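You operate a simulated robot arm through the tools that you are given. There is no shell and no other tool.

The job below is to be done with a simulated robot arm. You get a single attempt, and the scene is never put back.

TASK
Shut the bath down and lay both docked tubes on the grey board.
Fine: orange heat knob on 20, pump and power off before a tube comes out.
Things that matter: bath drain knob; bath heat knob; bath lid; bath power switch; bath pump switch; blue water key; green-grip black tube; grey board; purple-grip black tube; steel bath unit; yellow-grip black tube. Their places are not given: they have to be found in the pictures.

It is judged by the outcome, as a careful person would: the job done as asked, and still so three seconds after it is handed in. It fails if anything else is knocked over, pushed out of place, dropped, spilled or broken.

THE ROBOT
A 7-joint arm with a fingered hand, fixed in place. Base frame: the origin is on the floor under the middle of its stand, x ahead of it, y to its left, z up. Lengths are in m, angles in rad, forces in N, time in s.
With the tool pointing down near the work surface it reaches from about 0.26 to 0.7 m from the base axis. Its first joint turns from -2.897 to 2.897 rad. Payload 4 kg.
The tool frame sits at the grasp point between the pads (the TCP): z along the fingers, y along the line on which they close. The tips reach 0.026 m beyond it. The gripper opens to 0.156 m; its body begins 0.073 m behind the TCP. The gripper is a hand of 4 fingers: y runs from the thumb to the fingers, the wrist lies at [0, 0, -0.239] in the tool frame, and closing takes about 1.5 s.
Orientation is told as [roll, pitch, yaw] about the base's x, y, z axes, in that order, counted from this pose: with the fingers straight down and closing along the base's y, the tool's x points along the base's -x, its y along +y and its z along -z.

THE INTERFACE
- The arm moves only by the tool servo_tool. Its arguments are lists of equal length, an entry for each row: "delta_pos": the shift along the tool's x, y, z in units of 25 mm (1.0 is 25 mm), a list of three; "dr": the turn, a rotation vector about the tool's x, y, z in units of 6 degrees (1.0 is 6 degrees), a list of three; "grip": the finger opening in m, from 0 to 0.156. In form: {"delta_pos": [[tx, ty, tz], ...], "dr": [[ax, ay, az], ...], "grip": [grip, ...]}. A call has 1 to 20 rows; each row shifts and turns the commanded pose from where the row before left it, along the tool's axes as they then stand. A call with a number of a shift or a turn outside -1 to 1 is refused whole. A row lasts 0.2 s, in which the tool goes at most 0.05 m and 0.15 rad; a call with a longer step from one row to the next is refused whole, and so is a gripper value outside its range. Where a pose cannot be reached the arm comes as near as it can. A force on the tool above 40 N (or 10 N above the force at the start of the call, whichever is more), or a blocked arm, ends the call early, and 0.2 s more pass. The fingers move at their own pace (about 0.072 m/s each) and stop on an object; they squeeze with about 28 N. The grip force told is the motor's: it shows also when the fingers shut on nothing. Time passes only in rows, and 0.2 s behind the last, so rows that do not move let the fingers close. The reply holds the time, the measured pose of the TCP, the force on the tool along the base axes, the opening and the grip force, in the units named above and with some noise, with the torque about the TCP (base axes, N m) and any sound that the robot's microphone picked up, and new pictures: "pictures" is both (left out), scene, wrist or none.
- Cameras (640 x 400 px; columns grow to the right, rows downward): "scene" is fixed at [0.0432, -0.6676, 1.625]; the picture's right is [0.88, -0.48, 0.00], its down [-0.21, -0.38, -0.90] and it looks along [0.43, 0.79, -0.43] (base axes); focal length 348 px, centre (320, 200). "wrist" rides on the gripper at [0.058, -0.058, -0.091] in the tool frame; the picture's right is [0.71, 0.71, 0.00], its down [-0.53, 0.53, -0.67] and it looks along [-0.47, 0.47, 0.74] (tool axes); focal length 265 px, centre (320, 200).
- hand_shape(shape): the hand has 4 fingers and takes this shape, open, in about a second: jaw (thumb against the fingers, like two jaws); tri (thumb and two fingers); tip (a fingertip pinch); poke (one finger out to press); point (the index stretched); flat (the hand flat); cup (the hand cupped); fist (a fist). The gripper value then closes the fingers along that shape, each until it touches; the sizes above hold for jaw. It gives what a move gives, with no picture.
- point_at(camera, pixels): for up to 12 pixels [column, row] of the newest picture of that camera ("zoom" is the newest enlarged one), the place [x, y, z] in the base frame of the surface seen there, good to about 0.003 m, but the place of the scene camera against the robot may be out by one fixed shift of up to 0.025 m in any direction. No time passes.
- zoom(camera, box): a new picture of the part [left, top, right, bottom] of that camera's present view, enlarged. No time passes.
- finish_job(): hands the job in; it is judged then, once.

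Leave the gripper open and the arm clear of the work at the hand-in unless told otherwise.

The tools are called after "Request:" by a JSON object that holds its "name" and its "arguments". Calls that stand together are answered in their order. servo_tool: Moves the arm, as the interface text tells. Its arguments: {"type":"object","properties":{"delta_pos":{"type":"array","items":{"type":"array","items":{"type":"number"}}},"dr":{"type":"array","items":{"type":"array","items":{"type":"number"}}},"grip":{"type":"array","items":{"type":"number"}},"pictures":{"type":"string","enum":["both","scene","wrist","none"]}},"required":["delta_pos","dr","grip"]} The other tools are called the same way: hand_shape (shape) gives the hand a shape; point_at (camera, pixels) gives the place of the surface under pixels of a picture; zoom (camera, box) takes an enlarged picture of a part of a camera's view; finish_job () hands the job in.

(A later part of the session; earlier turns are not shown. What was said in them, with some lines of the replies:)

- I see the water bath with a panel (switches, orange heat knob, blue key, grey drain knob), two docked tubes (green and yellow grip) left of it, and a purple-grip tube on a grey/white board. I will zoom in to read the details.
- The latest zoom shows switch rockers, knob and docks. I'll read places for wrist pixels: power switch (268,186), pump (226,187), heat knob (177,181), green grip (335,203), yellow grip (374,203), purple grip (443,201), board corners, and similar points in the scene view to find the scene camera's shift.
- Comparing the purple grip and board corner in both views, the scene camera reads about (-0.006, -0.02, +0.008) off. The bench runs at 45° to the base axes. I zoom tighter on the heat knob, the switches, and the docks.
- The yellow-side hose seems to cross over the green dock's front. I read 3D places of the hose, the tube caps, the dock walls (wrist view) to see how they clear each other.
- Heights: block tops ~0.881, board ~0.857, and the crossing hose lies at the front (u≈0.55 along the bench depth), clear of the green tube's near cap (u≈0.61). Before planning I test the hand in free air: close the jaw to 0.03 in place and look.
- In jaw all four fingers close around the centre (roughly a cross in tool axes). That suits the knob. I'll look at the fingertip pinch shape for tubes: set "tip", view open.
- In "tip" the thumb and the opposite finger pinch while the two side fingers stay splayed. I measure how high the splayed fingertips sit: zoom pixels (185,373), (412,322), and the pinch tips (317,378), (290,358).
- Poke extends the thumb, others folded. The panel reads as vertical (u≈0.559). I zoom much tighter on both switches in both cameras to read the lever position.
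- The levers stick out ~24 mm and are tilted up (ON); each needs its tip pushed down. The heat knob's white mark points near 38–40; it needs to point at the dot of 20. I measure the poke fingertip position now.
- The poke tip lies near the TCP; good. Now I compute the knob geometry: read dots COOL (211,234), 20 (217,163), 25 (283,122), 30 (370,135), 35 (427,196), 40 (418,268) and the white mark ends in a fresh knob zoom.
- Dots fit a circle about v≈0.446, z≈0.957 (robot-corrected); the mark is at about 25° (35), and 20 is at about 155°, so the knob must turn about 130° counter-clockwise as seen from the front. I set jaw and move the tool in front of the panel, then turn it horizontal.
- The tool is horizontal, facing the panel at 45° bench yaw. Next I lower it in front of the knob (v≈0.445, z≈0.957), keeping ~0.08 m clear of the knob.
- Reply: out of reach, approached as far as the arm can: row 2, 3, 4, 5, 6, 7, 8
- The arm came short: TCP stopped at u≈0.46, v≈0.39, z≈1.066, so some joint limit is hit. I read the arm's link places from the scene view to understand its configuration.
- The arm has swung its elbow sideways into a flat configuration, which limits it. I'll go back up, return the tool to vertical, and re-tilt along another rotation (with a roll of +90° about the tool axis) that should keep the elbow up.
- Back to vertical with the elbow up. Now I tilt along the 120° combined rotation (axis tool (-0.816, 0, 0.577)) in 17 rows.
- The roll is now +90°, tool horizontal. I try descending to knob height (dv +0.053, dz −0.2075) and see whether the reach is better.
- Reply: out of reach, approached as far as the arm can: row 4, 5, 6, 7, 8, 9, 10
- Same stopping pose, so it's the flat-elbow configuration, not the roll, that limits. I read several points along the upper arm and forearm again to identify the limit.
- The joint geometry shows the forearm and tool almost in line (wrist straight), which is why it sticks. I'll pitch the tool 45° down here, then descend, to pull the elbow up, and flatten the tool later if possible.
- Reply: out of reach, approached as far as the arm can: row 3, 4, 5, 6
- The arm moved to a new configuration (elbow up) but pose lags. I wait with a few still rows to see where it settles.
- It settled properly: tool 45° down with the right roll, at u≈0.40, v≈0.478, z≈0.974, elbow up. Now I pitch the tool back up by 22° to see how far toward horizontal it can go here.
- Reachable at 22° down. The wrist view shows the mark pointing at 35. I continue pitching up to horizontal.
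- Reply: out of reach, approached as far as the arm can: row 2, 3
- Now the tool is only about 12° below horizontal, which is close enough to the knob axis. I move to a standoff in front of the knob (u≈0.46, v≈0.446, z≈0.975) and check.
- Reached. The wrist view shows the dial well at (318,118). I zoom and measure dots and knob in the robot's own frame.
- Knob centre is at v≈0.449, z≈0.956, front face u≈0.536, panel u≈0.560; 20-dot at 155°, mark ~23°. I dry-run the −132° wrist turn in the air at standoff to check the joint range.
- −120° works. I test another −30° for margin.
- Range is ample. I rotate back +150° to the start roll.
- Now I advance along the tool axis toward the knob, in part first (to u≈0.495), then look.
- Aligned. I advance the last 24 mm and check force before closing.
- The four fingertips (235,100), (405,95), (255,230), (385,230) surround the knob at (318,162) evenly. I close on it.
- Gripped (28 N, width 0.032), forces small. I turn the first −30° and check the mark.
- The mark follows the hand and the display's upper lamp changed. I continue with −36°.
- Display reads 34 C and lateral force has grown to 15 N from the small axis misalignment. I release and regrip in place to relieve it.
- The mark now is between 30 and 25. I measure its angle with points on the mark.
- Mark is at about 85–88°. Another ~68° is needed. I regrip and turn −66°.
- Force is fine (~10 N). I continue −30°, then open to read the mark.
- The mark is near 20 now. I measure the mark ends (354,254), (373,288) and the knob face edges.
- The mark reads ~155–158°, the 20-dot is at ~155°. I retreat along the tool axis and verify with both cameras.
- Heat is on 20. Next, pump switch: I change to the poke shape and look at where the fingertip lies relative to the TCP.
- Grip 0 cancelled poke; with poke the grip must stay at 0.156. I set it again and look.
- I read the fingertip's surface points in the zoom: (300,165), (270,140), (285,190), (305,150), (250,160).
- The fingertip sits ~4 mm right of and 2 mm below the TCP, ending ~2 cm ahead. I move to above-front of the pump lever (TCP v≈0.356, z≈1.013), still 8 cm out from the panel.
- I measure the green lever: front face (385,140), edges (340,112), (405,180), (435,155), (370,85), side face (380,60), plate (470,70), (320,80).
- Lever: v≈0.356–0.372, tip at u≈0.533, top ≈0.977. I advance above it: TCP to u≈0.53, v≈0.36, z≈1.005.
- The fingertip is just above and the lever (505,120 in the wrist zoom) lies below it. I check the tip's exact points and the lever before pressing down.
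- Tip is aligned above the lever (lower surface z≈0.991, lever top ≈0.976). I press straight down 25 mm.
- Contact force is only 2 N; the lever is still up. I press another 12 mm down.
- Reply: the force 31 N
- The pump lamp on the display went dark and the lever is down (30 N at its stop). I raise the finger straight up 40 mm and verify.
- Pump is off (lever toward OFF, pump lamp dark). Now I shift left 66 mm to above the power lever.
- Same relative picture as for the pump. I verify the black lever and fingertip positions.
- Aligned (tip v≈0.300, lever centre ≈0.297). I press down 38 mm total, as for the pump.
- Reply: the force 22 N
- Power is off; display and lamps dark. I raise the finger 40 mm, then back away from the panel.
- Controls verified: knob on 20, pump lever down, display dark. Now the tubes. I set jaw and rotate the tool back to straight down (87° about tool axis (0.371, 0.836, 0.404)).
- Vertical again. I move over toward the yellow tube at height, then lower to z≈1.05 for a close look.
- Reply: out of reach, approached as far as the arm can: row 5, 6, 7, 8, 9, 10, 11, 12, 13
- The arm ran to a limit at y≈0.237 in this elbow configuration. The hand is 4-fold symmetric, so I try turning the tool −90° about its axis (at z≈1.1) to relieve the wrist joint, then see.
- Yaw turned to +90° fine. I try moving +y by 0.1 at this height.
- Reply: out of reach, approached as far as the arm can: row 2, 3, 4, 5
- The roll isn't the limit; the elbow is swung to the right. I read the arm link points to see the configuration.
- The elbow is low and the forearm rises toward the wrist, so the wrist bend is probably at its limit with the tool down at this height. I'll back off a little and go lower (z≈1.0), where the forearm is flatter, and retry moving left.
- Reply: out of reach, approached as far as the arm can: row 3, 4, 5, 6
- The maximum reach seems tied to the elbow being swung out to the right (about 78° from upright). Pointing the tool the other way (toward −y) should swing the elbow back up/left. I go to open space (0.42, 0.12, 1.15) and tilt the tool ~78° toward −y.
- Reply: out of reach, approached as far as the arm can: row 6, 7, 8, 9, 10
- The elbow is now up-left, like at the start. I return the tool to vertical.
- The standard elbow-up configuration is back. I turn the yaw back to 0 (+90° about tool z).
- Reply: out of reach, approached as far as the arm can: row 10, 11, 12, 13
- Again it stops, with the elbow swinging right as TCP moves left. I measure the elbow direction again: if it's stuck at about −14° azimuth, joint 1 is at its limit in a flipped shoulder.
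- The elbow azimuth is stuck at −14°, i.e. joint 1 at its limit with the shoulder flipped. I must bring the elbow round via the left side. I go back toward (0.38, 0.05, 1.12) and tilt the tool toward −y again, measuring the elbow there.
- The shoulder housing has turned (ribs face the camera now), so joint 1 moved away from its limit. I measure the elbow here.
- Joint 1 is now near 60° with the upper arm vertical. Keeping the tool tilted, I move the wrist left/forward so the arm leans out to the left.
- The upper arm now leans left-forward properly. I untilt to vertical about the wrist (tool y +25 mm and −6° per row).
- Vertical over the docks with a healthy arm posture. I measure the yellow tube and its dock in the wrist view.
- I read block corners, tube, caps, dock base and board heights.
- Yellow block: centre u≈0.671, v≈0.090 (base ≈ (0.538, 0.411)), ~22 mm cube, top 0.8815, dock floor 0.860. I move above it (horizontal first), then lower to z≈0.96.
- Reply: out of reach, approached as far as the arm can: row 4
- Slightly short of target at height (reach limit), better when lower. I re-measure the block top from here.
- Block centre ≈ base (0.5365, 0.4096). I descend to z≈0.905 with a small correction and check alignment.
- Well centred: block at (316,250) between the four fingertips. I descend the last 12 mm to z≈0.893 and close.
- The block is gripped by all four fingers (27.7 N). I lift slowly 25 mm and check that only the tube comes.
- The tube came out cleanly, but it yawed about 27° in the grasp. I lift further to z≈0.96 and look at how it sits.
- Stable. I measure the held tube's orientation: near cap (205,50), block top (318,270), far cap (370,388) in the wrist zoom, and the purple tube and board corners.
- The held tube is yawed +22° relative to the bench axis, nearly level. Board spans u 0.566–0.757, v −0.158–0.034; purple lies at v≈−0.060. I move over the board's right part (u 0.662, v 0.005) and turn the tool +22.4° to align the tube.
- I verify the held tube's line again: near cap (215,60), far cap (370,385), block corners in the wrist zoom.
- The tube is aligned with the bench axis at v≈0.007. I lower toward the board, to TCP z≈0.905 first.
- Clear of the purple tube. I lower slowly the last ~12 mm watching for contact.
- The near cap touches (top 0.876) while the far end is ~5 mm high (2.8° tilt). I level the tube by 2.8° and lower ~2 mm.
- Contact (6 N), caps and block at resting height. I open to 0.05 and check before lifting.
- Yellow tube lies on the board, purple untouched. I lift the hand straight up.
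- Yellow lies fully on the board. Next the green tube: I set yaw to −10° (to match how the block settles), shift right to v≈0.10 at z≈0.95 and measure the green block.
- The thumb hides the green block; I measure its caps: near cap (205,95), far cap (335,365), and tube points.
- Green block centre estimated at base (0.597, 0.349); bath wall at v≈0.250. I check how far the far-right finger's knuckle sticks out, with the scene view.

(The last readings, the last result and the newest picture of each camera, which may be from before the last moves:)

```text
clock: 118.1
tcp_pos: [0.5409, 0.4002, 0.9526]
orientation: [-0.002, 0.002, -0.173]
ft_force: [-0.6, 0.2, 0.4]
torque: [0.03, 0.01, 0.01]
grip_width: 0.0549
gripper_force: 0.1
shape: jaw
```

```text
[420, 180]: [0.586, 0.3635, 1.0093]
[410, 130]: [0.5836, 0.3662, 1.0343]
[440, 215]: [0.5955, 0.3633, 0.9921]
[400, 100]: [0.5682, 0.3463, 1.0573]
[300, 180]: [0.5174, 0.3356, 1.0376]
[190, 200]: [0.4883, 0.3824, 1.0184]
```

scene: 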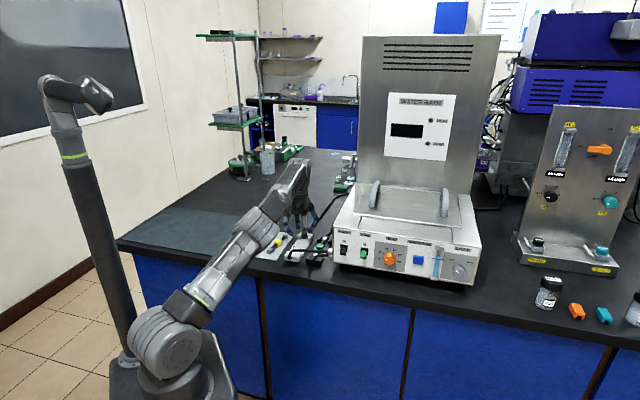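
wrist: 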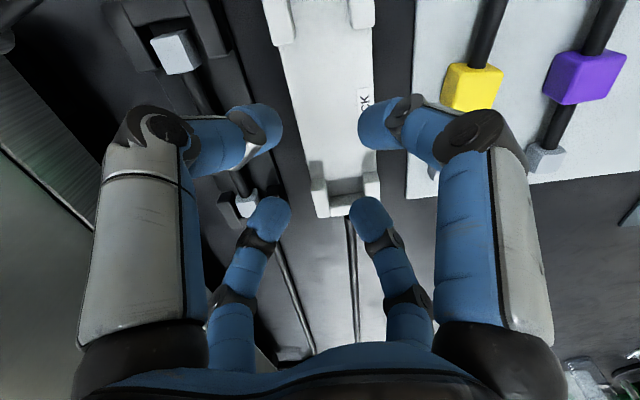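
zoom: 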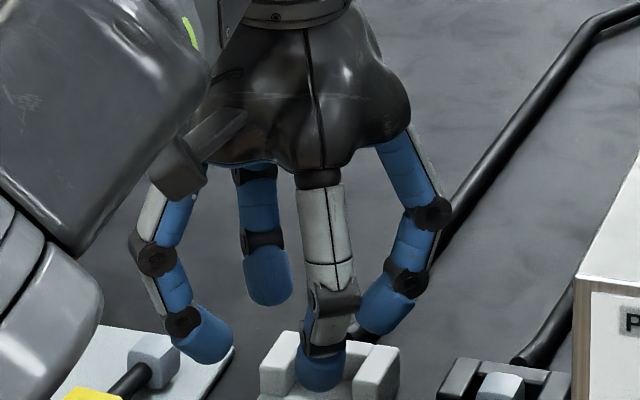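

Outer knuckle is ~6 cm from the axis, leaving ~1.4 cm to the bath wall. I move over the green block, descending to z≈0.925.

Request:
{"name": "servo_tool", "arguments": {"delta_pos": [[-0.64, -0.405, 0.275], [-0.64, -0.405, 0.275], [-0.64, -0.405, 0.275], [-0.64, -0.405, 0.275], [0, 0, 0]], "dr": [[0, 0, 0], [0, 0, 0], [0, 0, 0], [0, 0, 0], [0, 0, 0]], "grip": [0.055, 0.055, 0.055, 0.055, 0.055], "pictures": "both"}}

Request:
{"name": "zoom", "arguments": {"camera": "wrist", "box": [220, 40, 420, 240]}}

Request:
{"name": "zoom", "arguments": {"camera": "scene", "box": [290, 190, 370, 270]}}

```text
clock: 119.3
tcp_pos: [0.5971, 0.3484, 0.9242]
orientation: [0.001, 0.0, -0.173]
ft_force: [-0.2, 0.1, 0.7]
torque: [0.0, 0.0, -0.02]
grip_width: 0.0546
gripper_force: 0.1
shape: jaw
```

scene: 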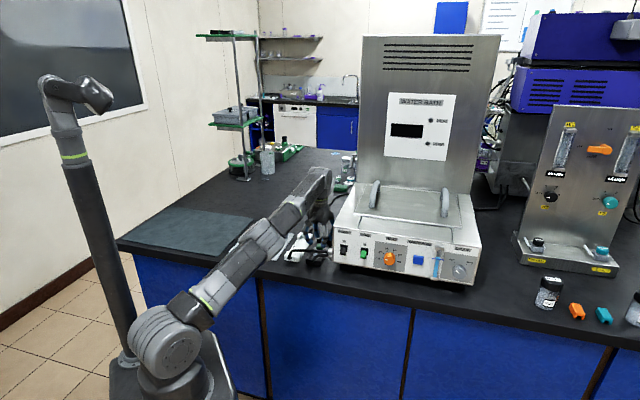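
wrist: 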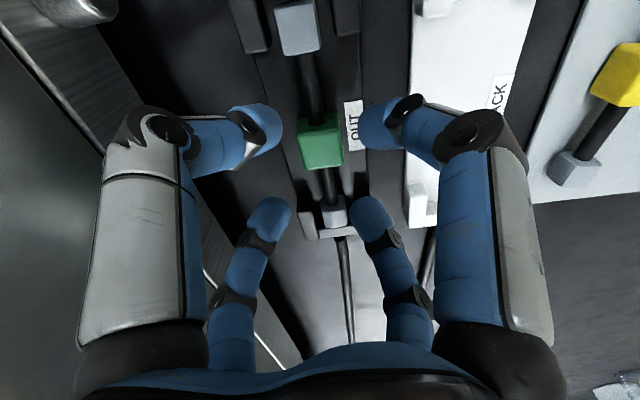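

```text
2.00 times, centred on (320, 140) of wrist
```

zoom: 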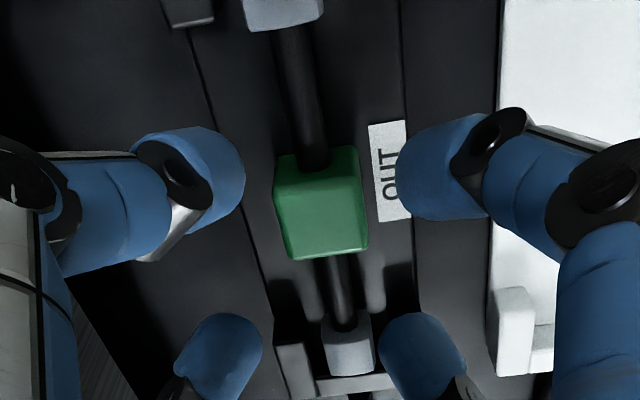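

```text
5.00 times, centred on (330, 230) of scene
```

zoom: 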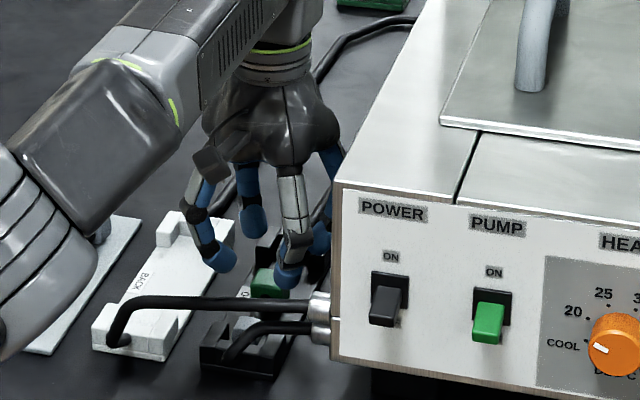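

Reached. I measure the green block's top corners: (281,203), (362,195), (294,256), (366,247), centre (323,225).

Request:
{"name": "point_at", "arguments": {"camera": "zoom", "pixels": [[284, 203], [360, 196], [296, 254], [364, 246], [323, 225], [318, 175], [340, 290], [350, 350], [300, 80], [400, 270], [230, 300]]}}

```text
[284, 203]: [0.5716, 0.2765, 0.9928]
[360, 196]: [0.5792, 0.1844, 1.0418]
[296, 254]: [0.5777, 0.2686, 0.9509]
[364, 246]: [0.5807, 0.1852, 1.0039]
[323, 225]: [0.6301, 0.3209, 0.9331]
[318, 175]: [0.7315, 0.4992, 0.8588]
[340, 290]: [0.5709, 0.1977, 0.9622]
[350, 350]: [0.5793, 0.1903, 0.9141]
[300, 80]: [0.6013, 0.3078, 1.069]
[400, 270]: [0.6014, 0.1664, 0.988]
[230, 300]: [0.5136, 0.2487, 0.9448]
```

Those were taken on the scene zoom; I redo the wrist zoom and query again.

Request:
{"name": "zoom", "arguments": {"camera": "wrist", "box": [220, 40, 420, 240]}}

Request:
{"name": "point_at", "arguments": {"camera": "zoom", "pixels": [[284, 203], [360, 196], [296, 254], [364, 246], [323, 225], [318, 175], [340, 290], [350, 350], [300, 80], [400, 270], [230, 300]]}}

```text
2.00 times, centred on (320, 140) of wrist
```

zoom: 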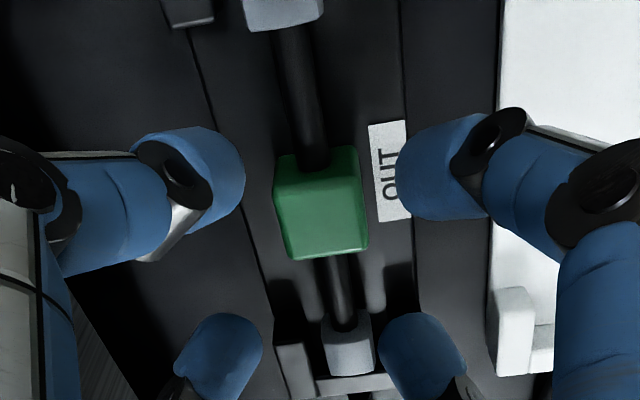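

```text
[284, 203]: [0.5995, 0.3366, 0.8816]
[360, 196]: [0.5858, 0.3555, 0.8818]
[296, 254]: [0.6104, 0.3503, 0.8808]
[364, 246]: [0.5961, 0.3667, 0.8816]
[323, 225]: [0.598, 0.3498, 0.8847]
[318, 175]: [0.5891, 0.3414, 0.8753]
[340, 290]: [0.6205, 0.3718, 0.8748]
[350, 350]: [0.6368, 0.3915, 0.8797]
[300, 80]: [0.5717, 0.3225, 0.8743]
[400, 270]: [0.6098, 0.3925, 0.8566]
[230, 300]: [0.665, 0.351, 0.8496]
```

Block centre ≈ base (0.597, 0.351); a 3 mm correction in y. I descend to z≈0.8935 and check forces.

Request:
{"name": "servo_tool", "arguments": {"delta_pos": [[0, 0.06, 0.307], [0, 0.06, 0.307], [0, 0, 0.307], [0, 0, 0.307], [0, 0, 0]], "dr": [[0, 0, 0], [0, 0, 0], [0, 0, 0], [0, 0, 0], [0, 0, 0]], "grip": [0.055, 0.055, 0.055, 0.055, 0.055], "pictures": "wrist"}}

Request:
{"name": "zoom", "arguments": {"camera": "wrist", "box": [220, 60, 420, 260]}}

```text
clock: 120.5
tcp_pos: [0.5975, 0.353, 0.894]
orientation: [0.001, 0.0, -0.173]
ft_force: [-0.8, 0.2, -0.1]
torque: [-0.03, -0.05, 0.0]
grip_width: 0.0547
gripper_force: 0.0
shape: jaw
```

wrist: 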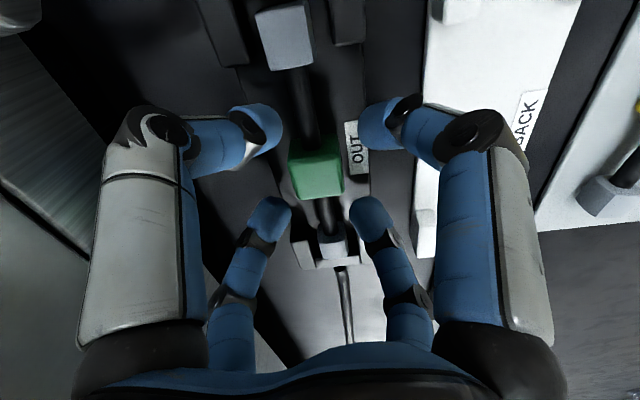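

```text
2.00 times, centred on (320, 160) of wrist
```

zoom: 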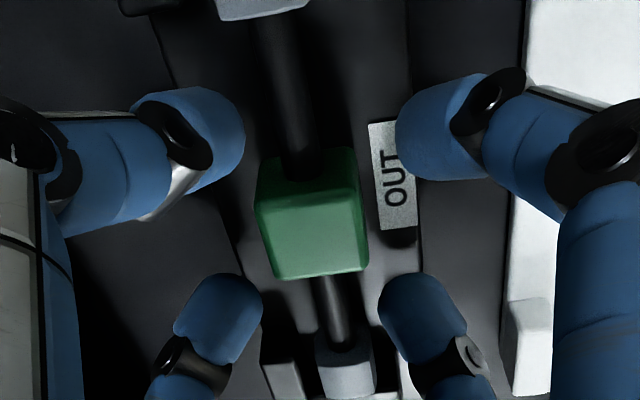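

Centred and no contact. I close on the green block.

Request:
{"name": "servo_tool", "arguments": {"delta_pos": [[0, 0, 0], [0, 0, 0], [0, 0, 0], [0, 0, 0], [0, 0, 0], [0, 0, 0]], "dr": [[0, 0, 0], [0, 0, 0], [0, 0, 0], [0, 0, 0], [0, 0, 0], [0, 0, 0]], "grip": [0.045, 0.035, 0.025, 0.02, 0.02, 0.02], "pictures": "wrist"}}

Request:
{"name": "zoom", "arguments": {"camera": "wrist", "box": [220, 60, 420, 260]}}

Request:
{"name": "zoom", "arguments": {"camera": "scene", "box": [290, 190, 370, 270]}}

```text
clock: 121.9
tcp_pos: [0.5977, 0.3504, 0.8933]
orientation: [0.002, 0.0, -0.171]
ft_force: [-0.6, -0.4, -0.9]
torque: [0.01, 0.01, -0.14]
grip_width: 0.0274
gripper_force: 27.8
shape: jaw
```

wrist: 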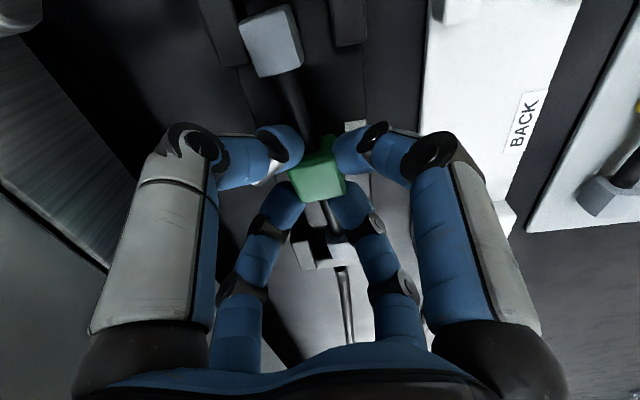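

```text
2.00 times, centred on (320, 160) of wrist
```

zoom: 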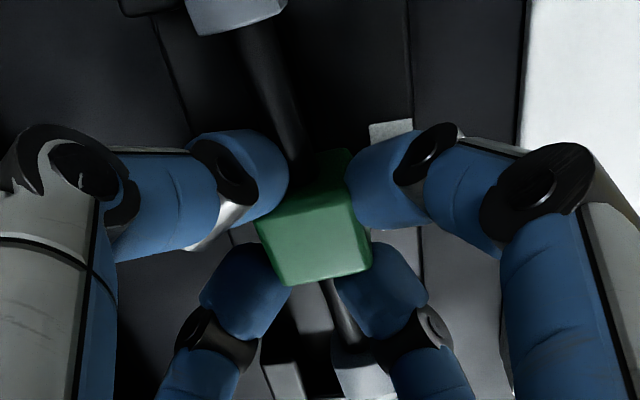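

```text
5.00 times, centred on (330, 230) of scene
```

zoom: 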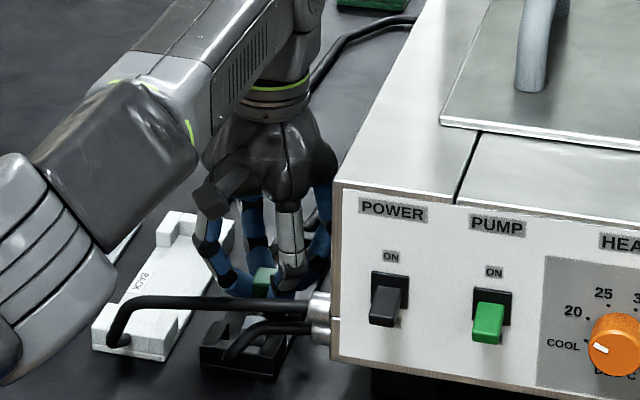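

Gripped (27.8 N). I lift straight up slowly by ~30 mm.

Request:
{"name": "servo_tool", "arguments": {"delta_pos": [[0, 0, -0.25], [0, 0, -0.3], [0, 0, -0.35], [0, 0, -0.35], [0, 0, 0]], "dr": [[0, 0, 0], [0, 0, 0], [0, 0, 0], [0, 0, 0], [0, 0, 0]], "grip": [0.02, 0.02, 0.02, 0.02, 0.02], "pictures": "both"}}

Request:
{"name": "zoom", "arguments": {"camera": "scene", "box": [290, 190, 370, 270]}}

Request:
{"name": "zoom", "arguments": {"camera": "wrist", "box": [200, 0, 440, 260]}}

```text
clock: 123.1
tcp_pos: [0.5982, 0.3515, 0.9258]
orientation: [0.0, 0.0, -0.173]
ft_force: [-0.4, 0.8, -0.6]
torque: [0.0, 0.01, -0.04]
grip_width: 0.0273
gripper_force: 27.8
shape: jaw
```

scene: 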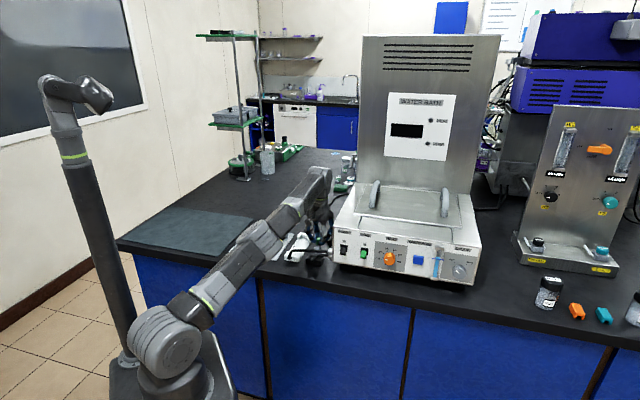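
wrist: 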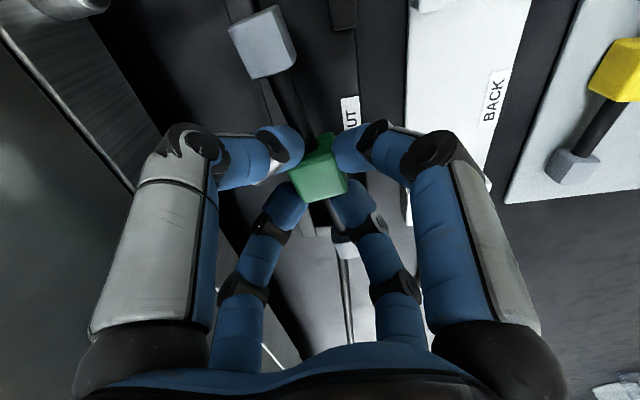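

```text
5.00 times, centred on (330, 230) of scene
```

zoom: 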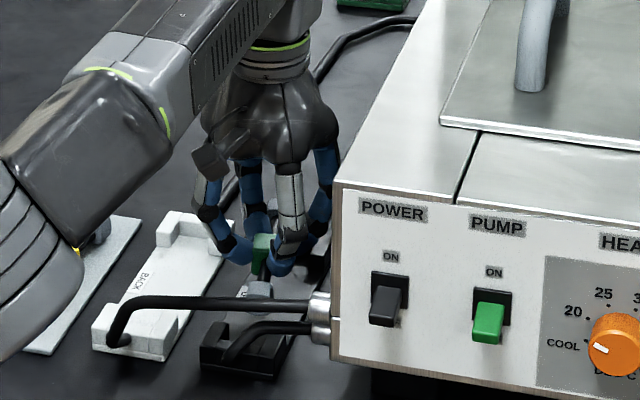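

```text
1.54 times, centred on (320, 130) of wrist
```

zoom: 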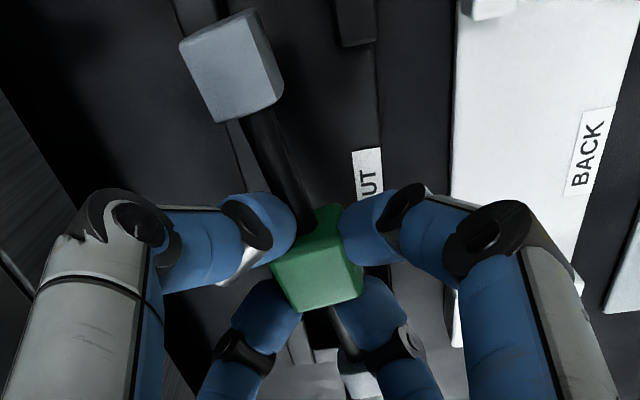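

Green tube is out. I measure its caps: near (232,70), far (358,382), and block top (318,275).

Request:
{"name": "point_at", "arguments": {"camera": "zoom", "pixels": [[210, 60], [232, 90], [240, 50], [270, 150], [318, 275], [340, 320], [355, 375], [365, 388]]}}

```text
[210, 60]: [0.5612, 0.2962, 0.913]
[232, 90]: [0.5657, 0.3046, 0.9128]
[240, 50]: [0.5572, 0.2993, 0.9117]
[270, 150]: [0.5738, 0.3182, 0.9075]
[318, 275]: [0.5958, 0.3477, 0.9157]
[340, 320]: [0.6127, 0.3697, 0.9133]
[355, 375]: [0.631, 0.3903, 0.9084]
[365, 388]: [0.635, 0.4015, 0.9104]
```

Tube is nearly level, 8° off the bench axis. I move left over the white dock to v≈0.09, then raise to z≈0.96.

Request:
{"name": "servo_tool", "arguments": {"delta_pos": [[0.695, 0.489, 0], [0.695, 0.489, 0], [0.695, 0.489, 0], [0.695, 0.489, 0], [0, 0, -0.7], [0, 0, -0.7], [0, 0, 0]], "dr": [[0, 0, 0], [0, 0, 0], [0, 0, 0], [0, 0, 0], [0, 0, 0], [0, 0, 0], [0, 0, 0]], "grip": [0.02, 0.02, 0.02, 0.02, 0.02, 0.02, 0.02], "pictures": "both"}}

```text
clock: 124.7
tcp_pos: [0.5361, 0.4117, 0.9619]
orientation: [0.002, -0.002, -0.174]
ft_force: [0.1, 0.0, -0.1]
torque: [0.02, 0.01, -0.01]
grip_width: 0.0272
gripper_force: 28.3
shape: jaw
```

scene: 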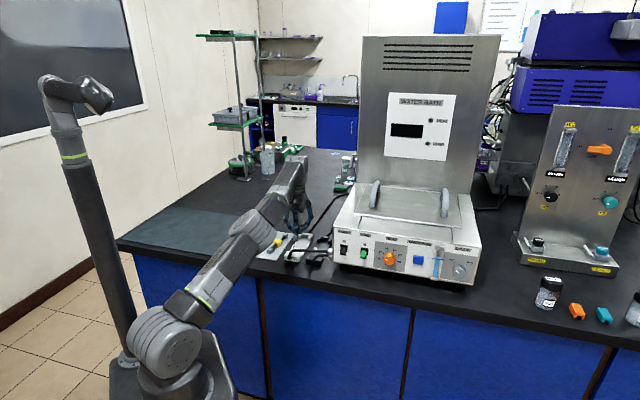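
wrist: 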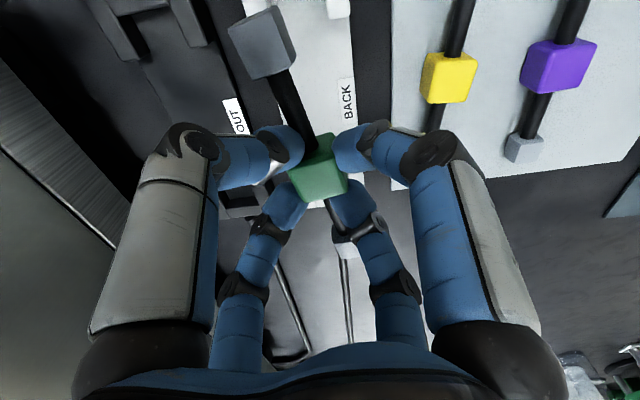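

Now over to the left part of the board (u≈0.66, v≈−0.118) at z≈0.962, passing above the yellow and purple tubes.

Request:
{"name": "servo_tool", "arguments": {"delta_pos": [[0.871, 0.551, 0], [0.871, 0.551, 0], [0.871, 0.551, 0], [0.871, 0.551, 0], [0.871, 0.551, 0], [0.871, 0.551, 0], [0.871, 0.551, 0], [0.871, 0.551, 0], [0, 0, 0], [0, 0, 0]], "dr": [[0, 0, 0], [0, 0, 0], [0, 0, 0], [0, 0, 0], [0, 0, 0], [0, 0, 0], [0, 0, 0], [0, 0, 0], [0, 0, 0.665], [0, 0, 0.665]], "grip": [0.02, 0.02, 0.02, 0.02, 0.02, 0.02, 0.02, 0.02, 0.02, 0.02], "pictures": "both"}}

Request:
{"name": "zoom", "arguments": {"camera": "wrist", "box": [160, 0, 440, 260]}}

```text
clock: 126.9
tcp_pos: [0.385, 0.5505, 0.9602]
orientation: [0.001, -0.001, -0.312]
ft_force: [0.3, -0.4, -0.1]
torque: [-0.02, 0.0, -0.01]
grip_width: 0.0271
gripper_force: 27.8
shape: jaw
```

scene: 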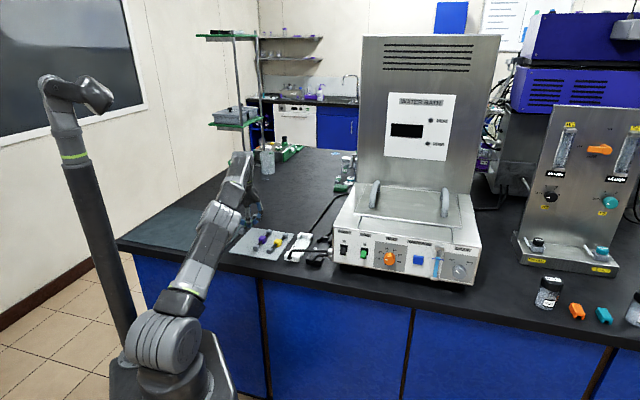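
wrist: 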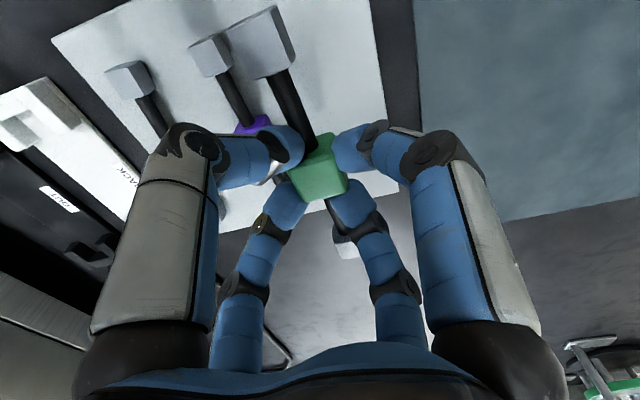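

```text
1.54 times, centred on (300, 130) of wrist
```

zoom: 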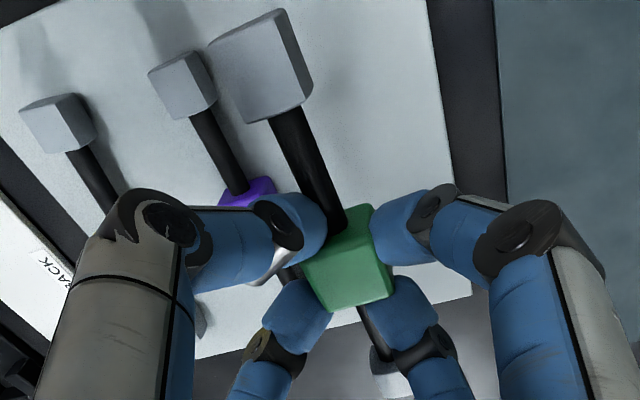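

I measure: green near cap (260,85), far cap (385,375), block (345,270); purple near cap (182,90), purple block (255,190); board's left edge (430,60), (462,250).

Request:
{"name": "point_at", "arguments": {"camera": "zoom", "pixels": [[240, 80], [275, 90], [290, 50], [310, 170], [345, 270], [370, 325], [385, 372], [175, 85], [190, 100], [262, 187], [425, 60], [460, 270]]}}

```text
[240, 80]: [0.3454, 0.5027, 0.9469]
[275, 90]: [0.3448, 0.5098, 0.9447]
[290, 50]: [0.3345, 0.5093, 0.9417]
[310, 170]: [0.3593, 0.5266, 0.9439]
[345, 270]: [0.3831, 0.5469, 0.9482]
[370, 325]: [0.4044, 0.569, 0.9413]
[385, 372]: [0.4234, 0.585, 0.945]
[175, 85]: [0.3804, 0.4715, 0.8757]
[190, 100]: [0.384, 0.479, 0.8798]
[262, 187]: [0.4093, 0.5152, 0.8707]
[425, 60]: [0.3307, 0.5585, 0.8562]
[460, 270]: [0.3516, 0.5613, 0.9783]
```

Green tube is aligned at v≈−0.114; I shift 10 mm further left (to v≈−0.124, clear of purple and inside the board edge at −0.16) while lowering to z≈0.905.

Request:
{"name": "servo_tool", "arguments": {"delta_pos": [[0.06, 0.104, 0.55], [0.06, 0.104, 0.55], [0.06, 0.104, 0.55], [0.06, 0.104, 0.55], [0, 0, 0]], "dr": [[0, 0, 0], [0, 0, 0], [0, 0, 0], [0, 0, 0], [0, 0, 0]], "grip": [0.02, 0.02, 0.02, 0.02, 0.02], "pictures": "both"}}

Request:
{"name": "zoom", "arguments": {"camera": "wrist", "box": [160, 0, 440, 260]}}

Request:
{"name": "point_at", "arguments": {"camera": "zoom", "pixels": [[255, 80], [280, 70], [345, 270], [370, 325], [385, 372], [200, 90], [270, 180], [450, 100]]}}

```text
clock: 128.1
tcp_pos: [0.3826, 0.5621, 0.904]
orientation: [-0.002, 0.001, -0.313]
ft_force: [-0.3, 0.3, -0.8]
torque: [-0.01, -0.01, -0.05]
grip_width: 0.0275
gripper_force: 27.9
shape: jaw
```

scene: 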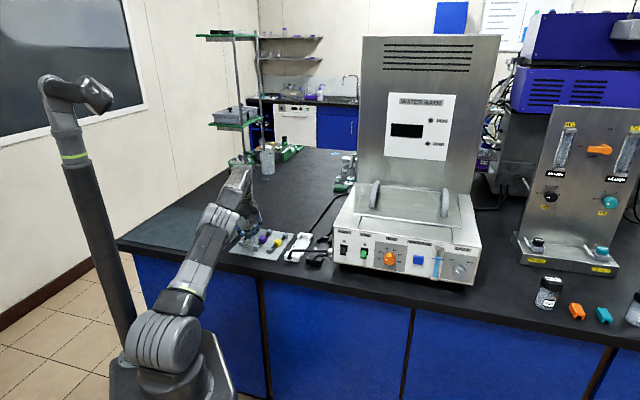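
wrist: 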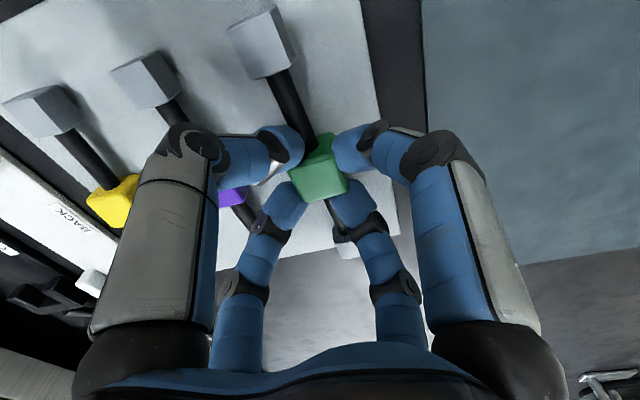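

```text
1.54 times, centred on (300, 130) of wrist
```

zoom: 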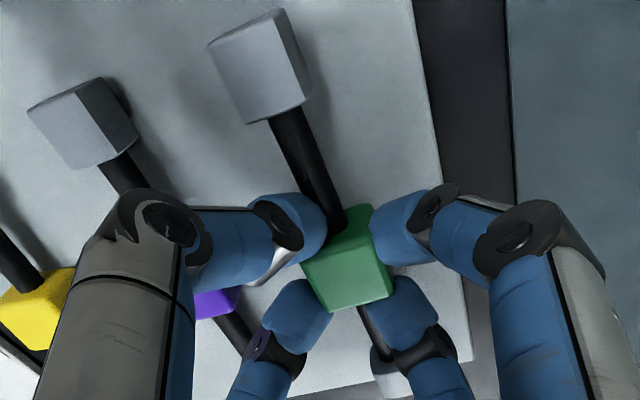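

```text
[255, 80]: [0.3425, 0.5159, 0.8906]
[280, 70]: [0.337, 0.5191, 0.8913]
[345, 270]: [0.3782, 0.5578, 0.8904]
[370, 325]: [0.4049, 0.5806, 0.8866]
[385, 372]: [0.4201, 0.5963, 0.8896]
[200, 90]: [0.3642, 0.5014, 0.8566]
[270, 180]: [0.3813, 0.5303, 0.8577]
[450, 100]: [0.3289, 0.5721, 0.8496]
```

Level. I lower 9 mm, then in small steps until contact.

Request:
{"name": "servo_tool", "arguments": {"delta_pos": [[0, 0, 0.14], [0, 0, 0.14], [0, 0, 0.1], [0, 0, 0.08], [0, 0, 0.06]], "dr": [[0, 0, 0], [0, 0, 0], [0, 0, 0], [0, 0, 0], [0, 0, 0]], "grip": [0.02, 0.02, 0.02, 0.02, 0.02], "pictures": "wrist"}}

Request:
{"name": "zoom", "arguments": {"camera": "wrist", "box": [160, 0, 440, 260]}}

Request:
{"name": "point_at", "arguments": {"camera": "zoom", "pixels": [[255, 80], [280, 70], [345, 270], [370, 290], [385, 372], [100, 120]]}}

```text
clock: 129.3
tcp_pos: [0.3818, 0.563, 0.892]
orientation: [0.001, 0.0, -0.31]
ft_force: [0.0, 0.1, -0.9]
torque: [0.01, 0.0, 0.0]
grip_width: 0.0271
gripper_force: 27.8
shape: jaw
```

wrist: 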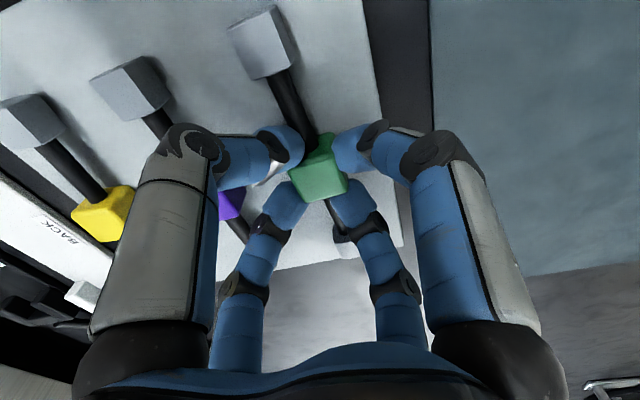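

```text
1.54 times, centred on (300, 130) of wrist
```

zoom: 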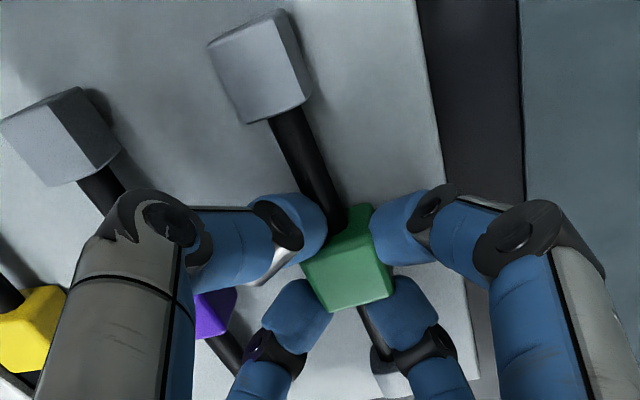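

```text
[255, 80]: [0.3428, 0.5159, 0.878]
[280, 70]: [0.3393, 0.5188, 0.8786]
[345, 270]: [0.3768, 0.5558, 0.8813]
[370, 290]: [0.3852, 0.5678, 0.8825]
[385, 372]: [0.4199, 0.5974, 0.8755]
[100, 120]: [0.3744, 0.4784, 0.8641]
```

About 1–2 mm to go. I lower 2 mm more.

Request:
{"name": "servo_tool", "arguments": {"delta_pos": [[0, 0, 0.05], [0, 0, 0.04], [0, 0, 0]], "dr": [[0, 0, 0], [0, 0, 0], [0, 0, 0]], "grip": [0.02, 0.02, 0.02], "pictures": "none"}}

```text
clock: 130.1
tcp_pos: [0.3816, 0.5636, 0.8914]
orientation: [0.001, 0.001, -0.312]
ft_force: [0.4, -0.5, 10.5]
torque: [-0.07, 0.02, -0.02]
grip_width: 0.0274
gripper_force: 28.1
shape: jaw
```

Contact, 10 N. I open gently to 0.045 and look.

Request:
{"name": "servo_tool", "arguments": {"delta_pos": [[0, 0, -0.03], [0, 0, 0], [0, 0, 0], [0, 0, 0]], "dr": [[0, 0, 0], [0, 0, 0], [0, 0, 0], [0, 0, 0]], "grip": [0.033, 0.039, 0.045, 0.045], "pictures": "both"}}

Request:
{"name": "zoom", "arguments": {"camera": "wrist", "box": [160, 0, 440, 260]}}

Request:
{"name": "zoom", "arguments": {"camera": "scene", "box": [220, 200, 320, 270]}}

```text
clock: 131.1
tcp_pos: [0.3814, 0.5617, 0.8907]
orientation: [-0.001, 0.0, -0.313]
ft_force: [0.1, 0.2, -0.2]
torque: [0.03, -0.02, -0.04]
grip_width: 0.0446
gripper_force: 0.1
shape: jaw
```

scene: 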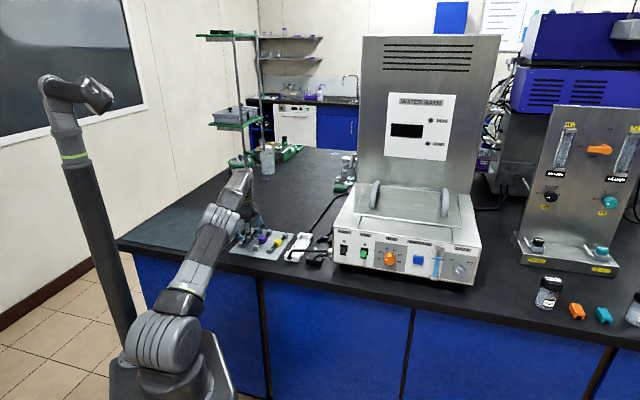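
wrist: 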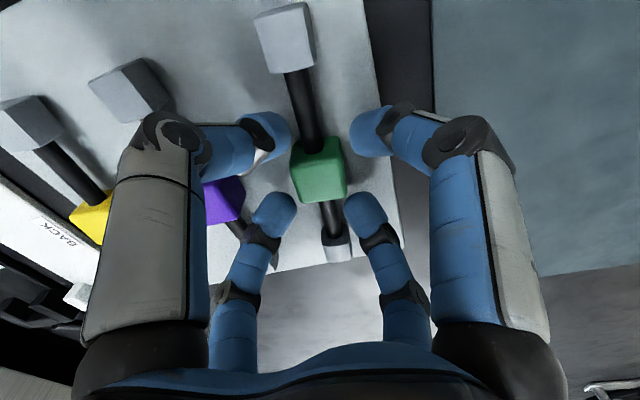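

```text
1.54 times, centred on (300, 130) of wrist
```

zoom: 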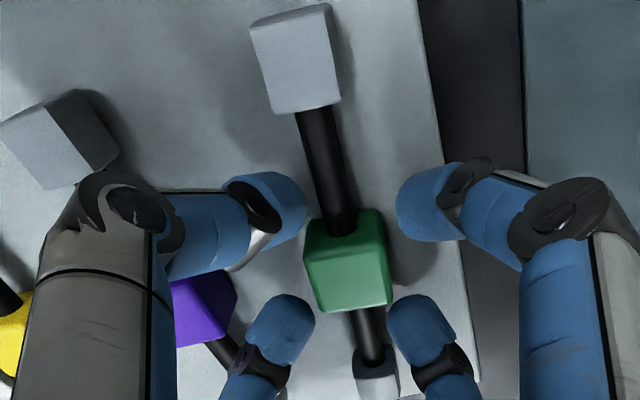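

```text
5.71 times, centred on (270, 235) of scene
```

zoom: 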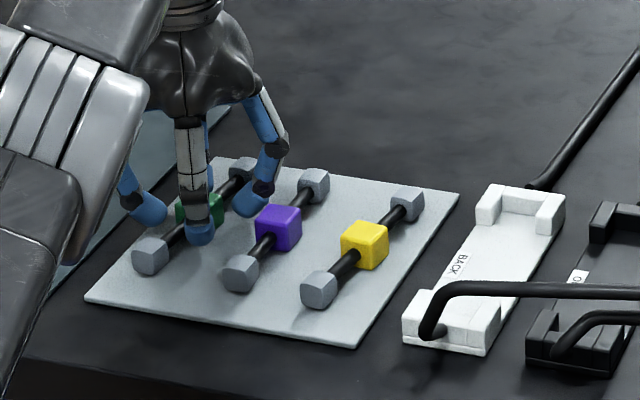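

Green lies on the board next to purple, both clear. I lift straight up.

Request:
{"name": "servo_tool", "arguments": {"delta_pos": [[0, 0, -0.4], [0, 0, -0.5], [0, 0, -0.6], [0, 0, -0.6], [0, 0, -0.6]], "dr": [[0, 0, 0], [0, 0, 0], [0, 0, 0], [0, 0, 0], [0, 0, 0]], "grip": [0.045, 0.045, 0.045, 0.045, 0.045], "pictures": "both"}}

Request:
{"name": "zoom", "arguments": {"camera": "scene", "box": [220, 200, 320, 270]}}

```text
clock: 132.3
tcp_pos: [0.383, 0.5613, 0.9572]
orientation: [0.0, -0.001, -0.312]
ft_force: [0.1, -0.4, 0.4]
torque: [-0.02, 0.0, -0.02]
grip_width: 0.0447
gripper_force: 0.0
shape: jaw
```

scene: 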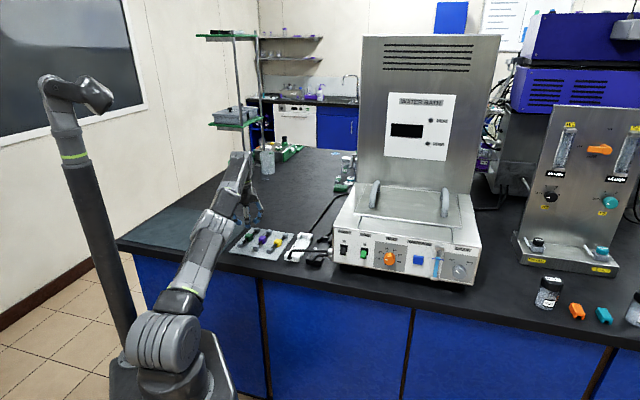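
wrist: 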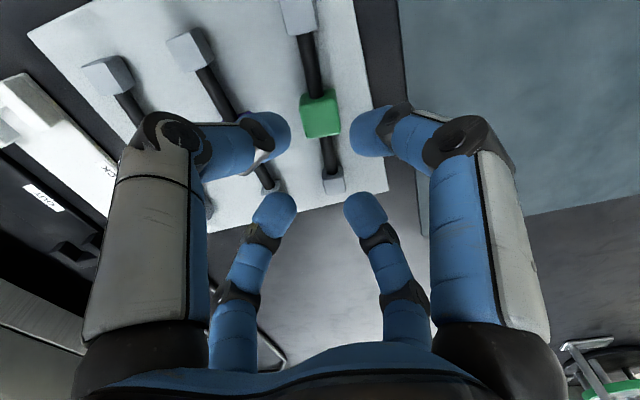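

```text
5.71 times, centred on (270, 235) of scene
```

zoom: 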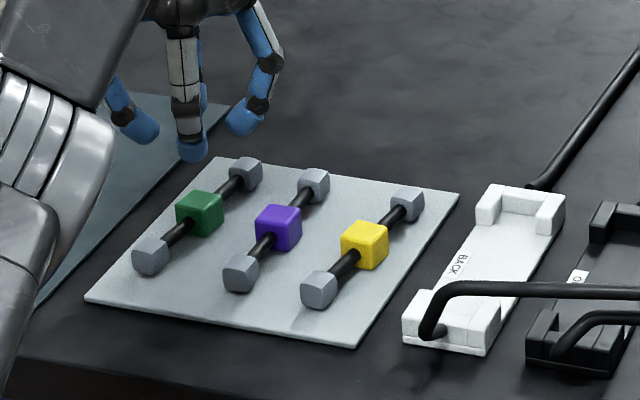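

All three tubes lie flat on the board. I retreat inward and up, opening the hand, then verify the whole scene.

Request:
{"name": "servo_tool", "arguments": {"delta_pos": [[0.06, -0.5, -0.9], [0.063, -0.9, -0.8], [0.063, -0.955, -0.8], [0.063, -0.955, -0.8], [0.063, -0.955, -0.8], [0.063, -0.955, -0.8], [0.063, -0.955, -0.8], [0.063, -0.955, -0.8], [0.063, -0.955, -0.7]], "dr": [[0, 0, 0], [0, 0, 0], [0, 0, 0], [0, 0, 0], [0, 0, 0], [0, 0, 0], [0, 0, 0], [0, 0, 0], [0, 0, 0]], "grip": [0.05, 0.05, 0.05, 0.06, 0.08, 0.1, 0.12, 0.12, 0.12], "pictures": "both"}}

Request:
{"name": "zoom", "arguments": {"camera": "scene", "box": [320, 200, 490, 300]}}

Request:
{"name": "zoom", "arguments": {"camera": "scene", "box": [210, 190, 350, 280]}}

Request:
{"name": "zoom", "arguments": {"camera": "scene", "box": [376, 244, 404, 268]}}

```text
clock: 134.3
tcp_pos: [0.3075, 0.3728, 1.1371]
orientation: [0.0, 0.0, -0.312]
ft_force: [-0.3, -0.1, -0.5]
torque: [0.01, -0.01, -0.02]
grip_width: 0.1196
gripper_force: 0.1
shape: jaw
```

scene: 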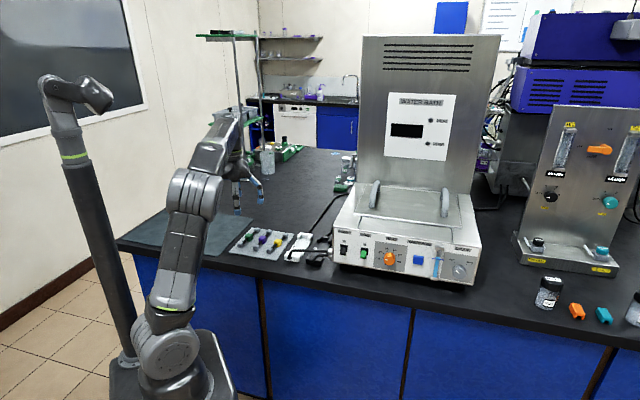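
wrist: 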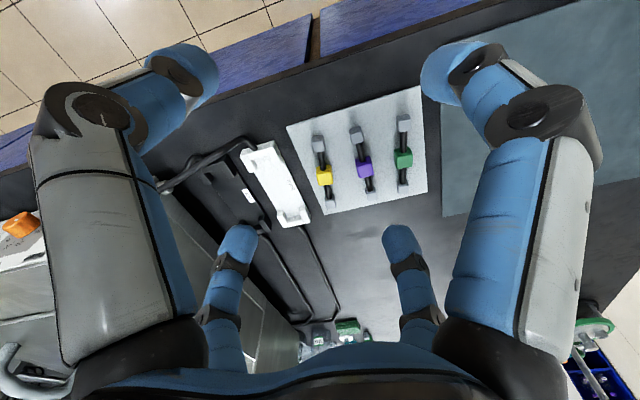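

```text
3.76 times, centred on (405, 250) of scene
```

zoom: 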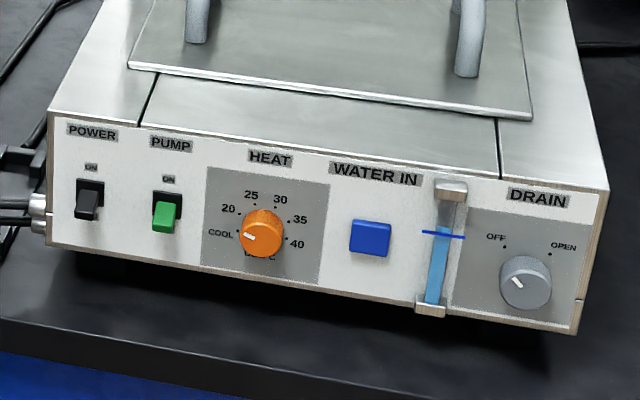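

```text
4.44 times, centred on (280, 235) of scene
```

zoom: 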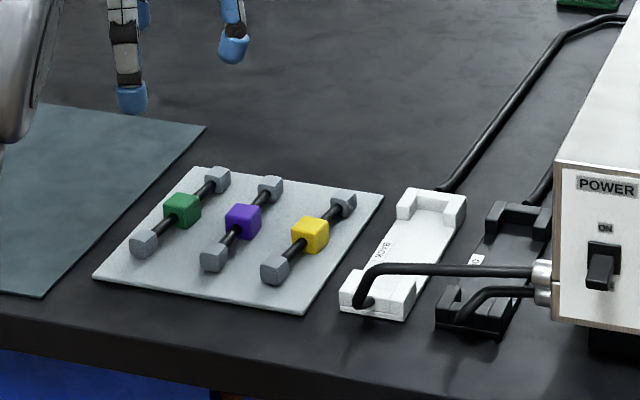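

```text
16.00 times, centred on (390, 256) of scene
```

zoom: 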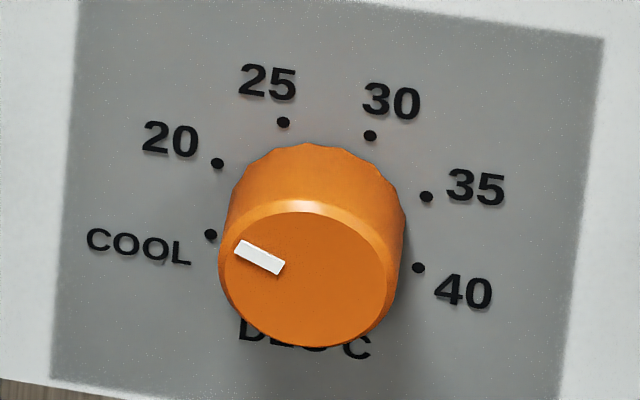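

Everything looks in place. I verify the knob mark angle precisely: mark ends (241,248), (280,268) and dot 20 (217,163), COOL (211,234), 40 (418,268), 25 (283,122).

Request:
{"name": "point_at", "arguments": {"camera": "zoom", "pixels": [[242, 249], [280, 268], [260, 258], [217, 163], [211, 234], [283, 122], [418, 268], [427, 196], [225, 270], [385, 280], [305, 215], [305, 342]]}}

```text
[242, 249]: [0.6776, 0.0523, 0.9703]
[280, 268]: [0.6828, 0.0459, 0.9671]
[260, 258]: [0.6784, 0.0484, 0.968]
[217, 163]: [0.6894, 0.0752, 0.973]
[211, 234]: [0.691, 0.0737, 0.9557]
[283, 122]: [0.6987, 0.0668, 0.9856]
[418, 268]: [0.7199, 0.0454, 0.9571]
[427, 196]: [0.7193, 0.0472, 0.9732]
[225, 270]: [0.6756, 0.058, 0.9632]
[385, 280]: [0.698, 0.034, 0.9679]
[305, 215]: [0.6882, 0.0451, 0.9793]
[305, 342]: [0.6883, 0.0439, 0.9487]
```

The mark reads ~156°, matching the 20 dot (~156°). Pump and power levers are down, the display is dark, all three tubes lie flat on the grey board, and docks, lid, drain knob and blue key are unchanged. The hand is open and clear. I hand the job in.

Request:
{"name": "finish_job", "arguments": {}}

```text
The job is handed in.
```

The bath is shut down, and both docked tubes are lying on the grey board. I don't have the judge's result yet.

- **Bath controls:** The orange heat knob is on 20; its mark lined up with the 20 dot to within a few degrees. The pump was switched off next, then the power. The display and both lamps were dark before either tube came out.
- **Tubes:** The yellow-grip and green-grip tubes lie flat on the board, one on each side of the purple-grip tube, which was not touched.
- **Everything else:** The docks, lid, drain knob and blue water key looked unchanged in the last pictures. The hand is open and clear of the work.

The display read about 30 °C when I switched the power off. I took the task to mean setting the knob to 20, so I didn't wait for the water to cool.
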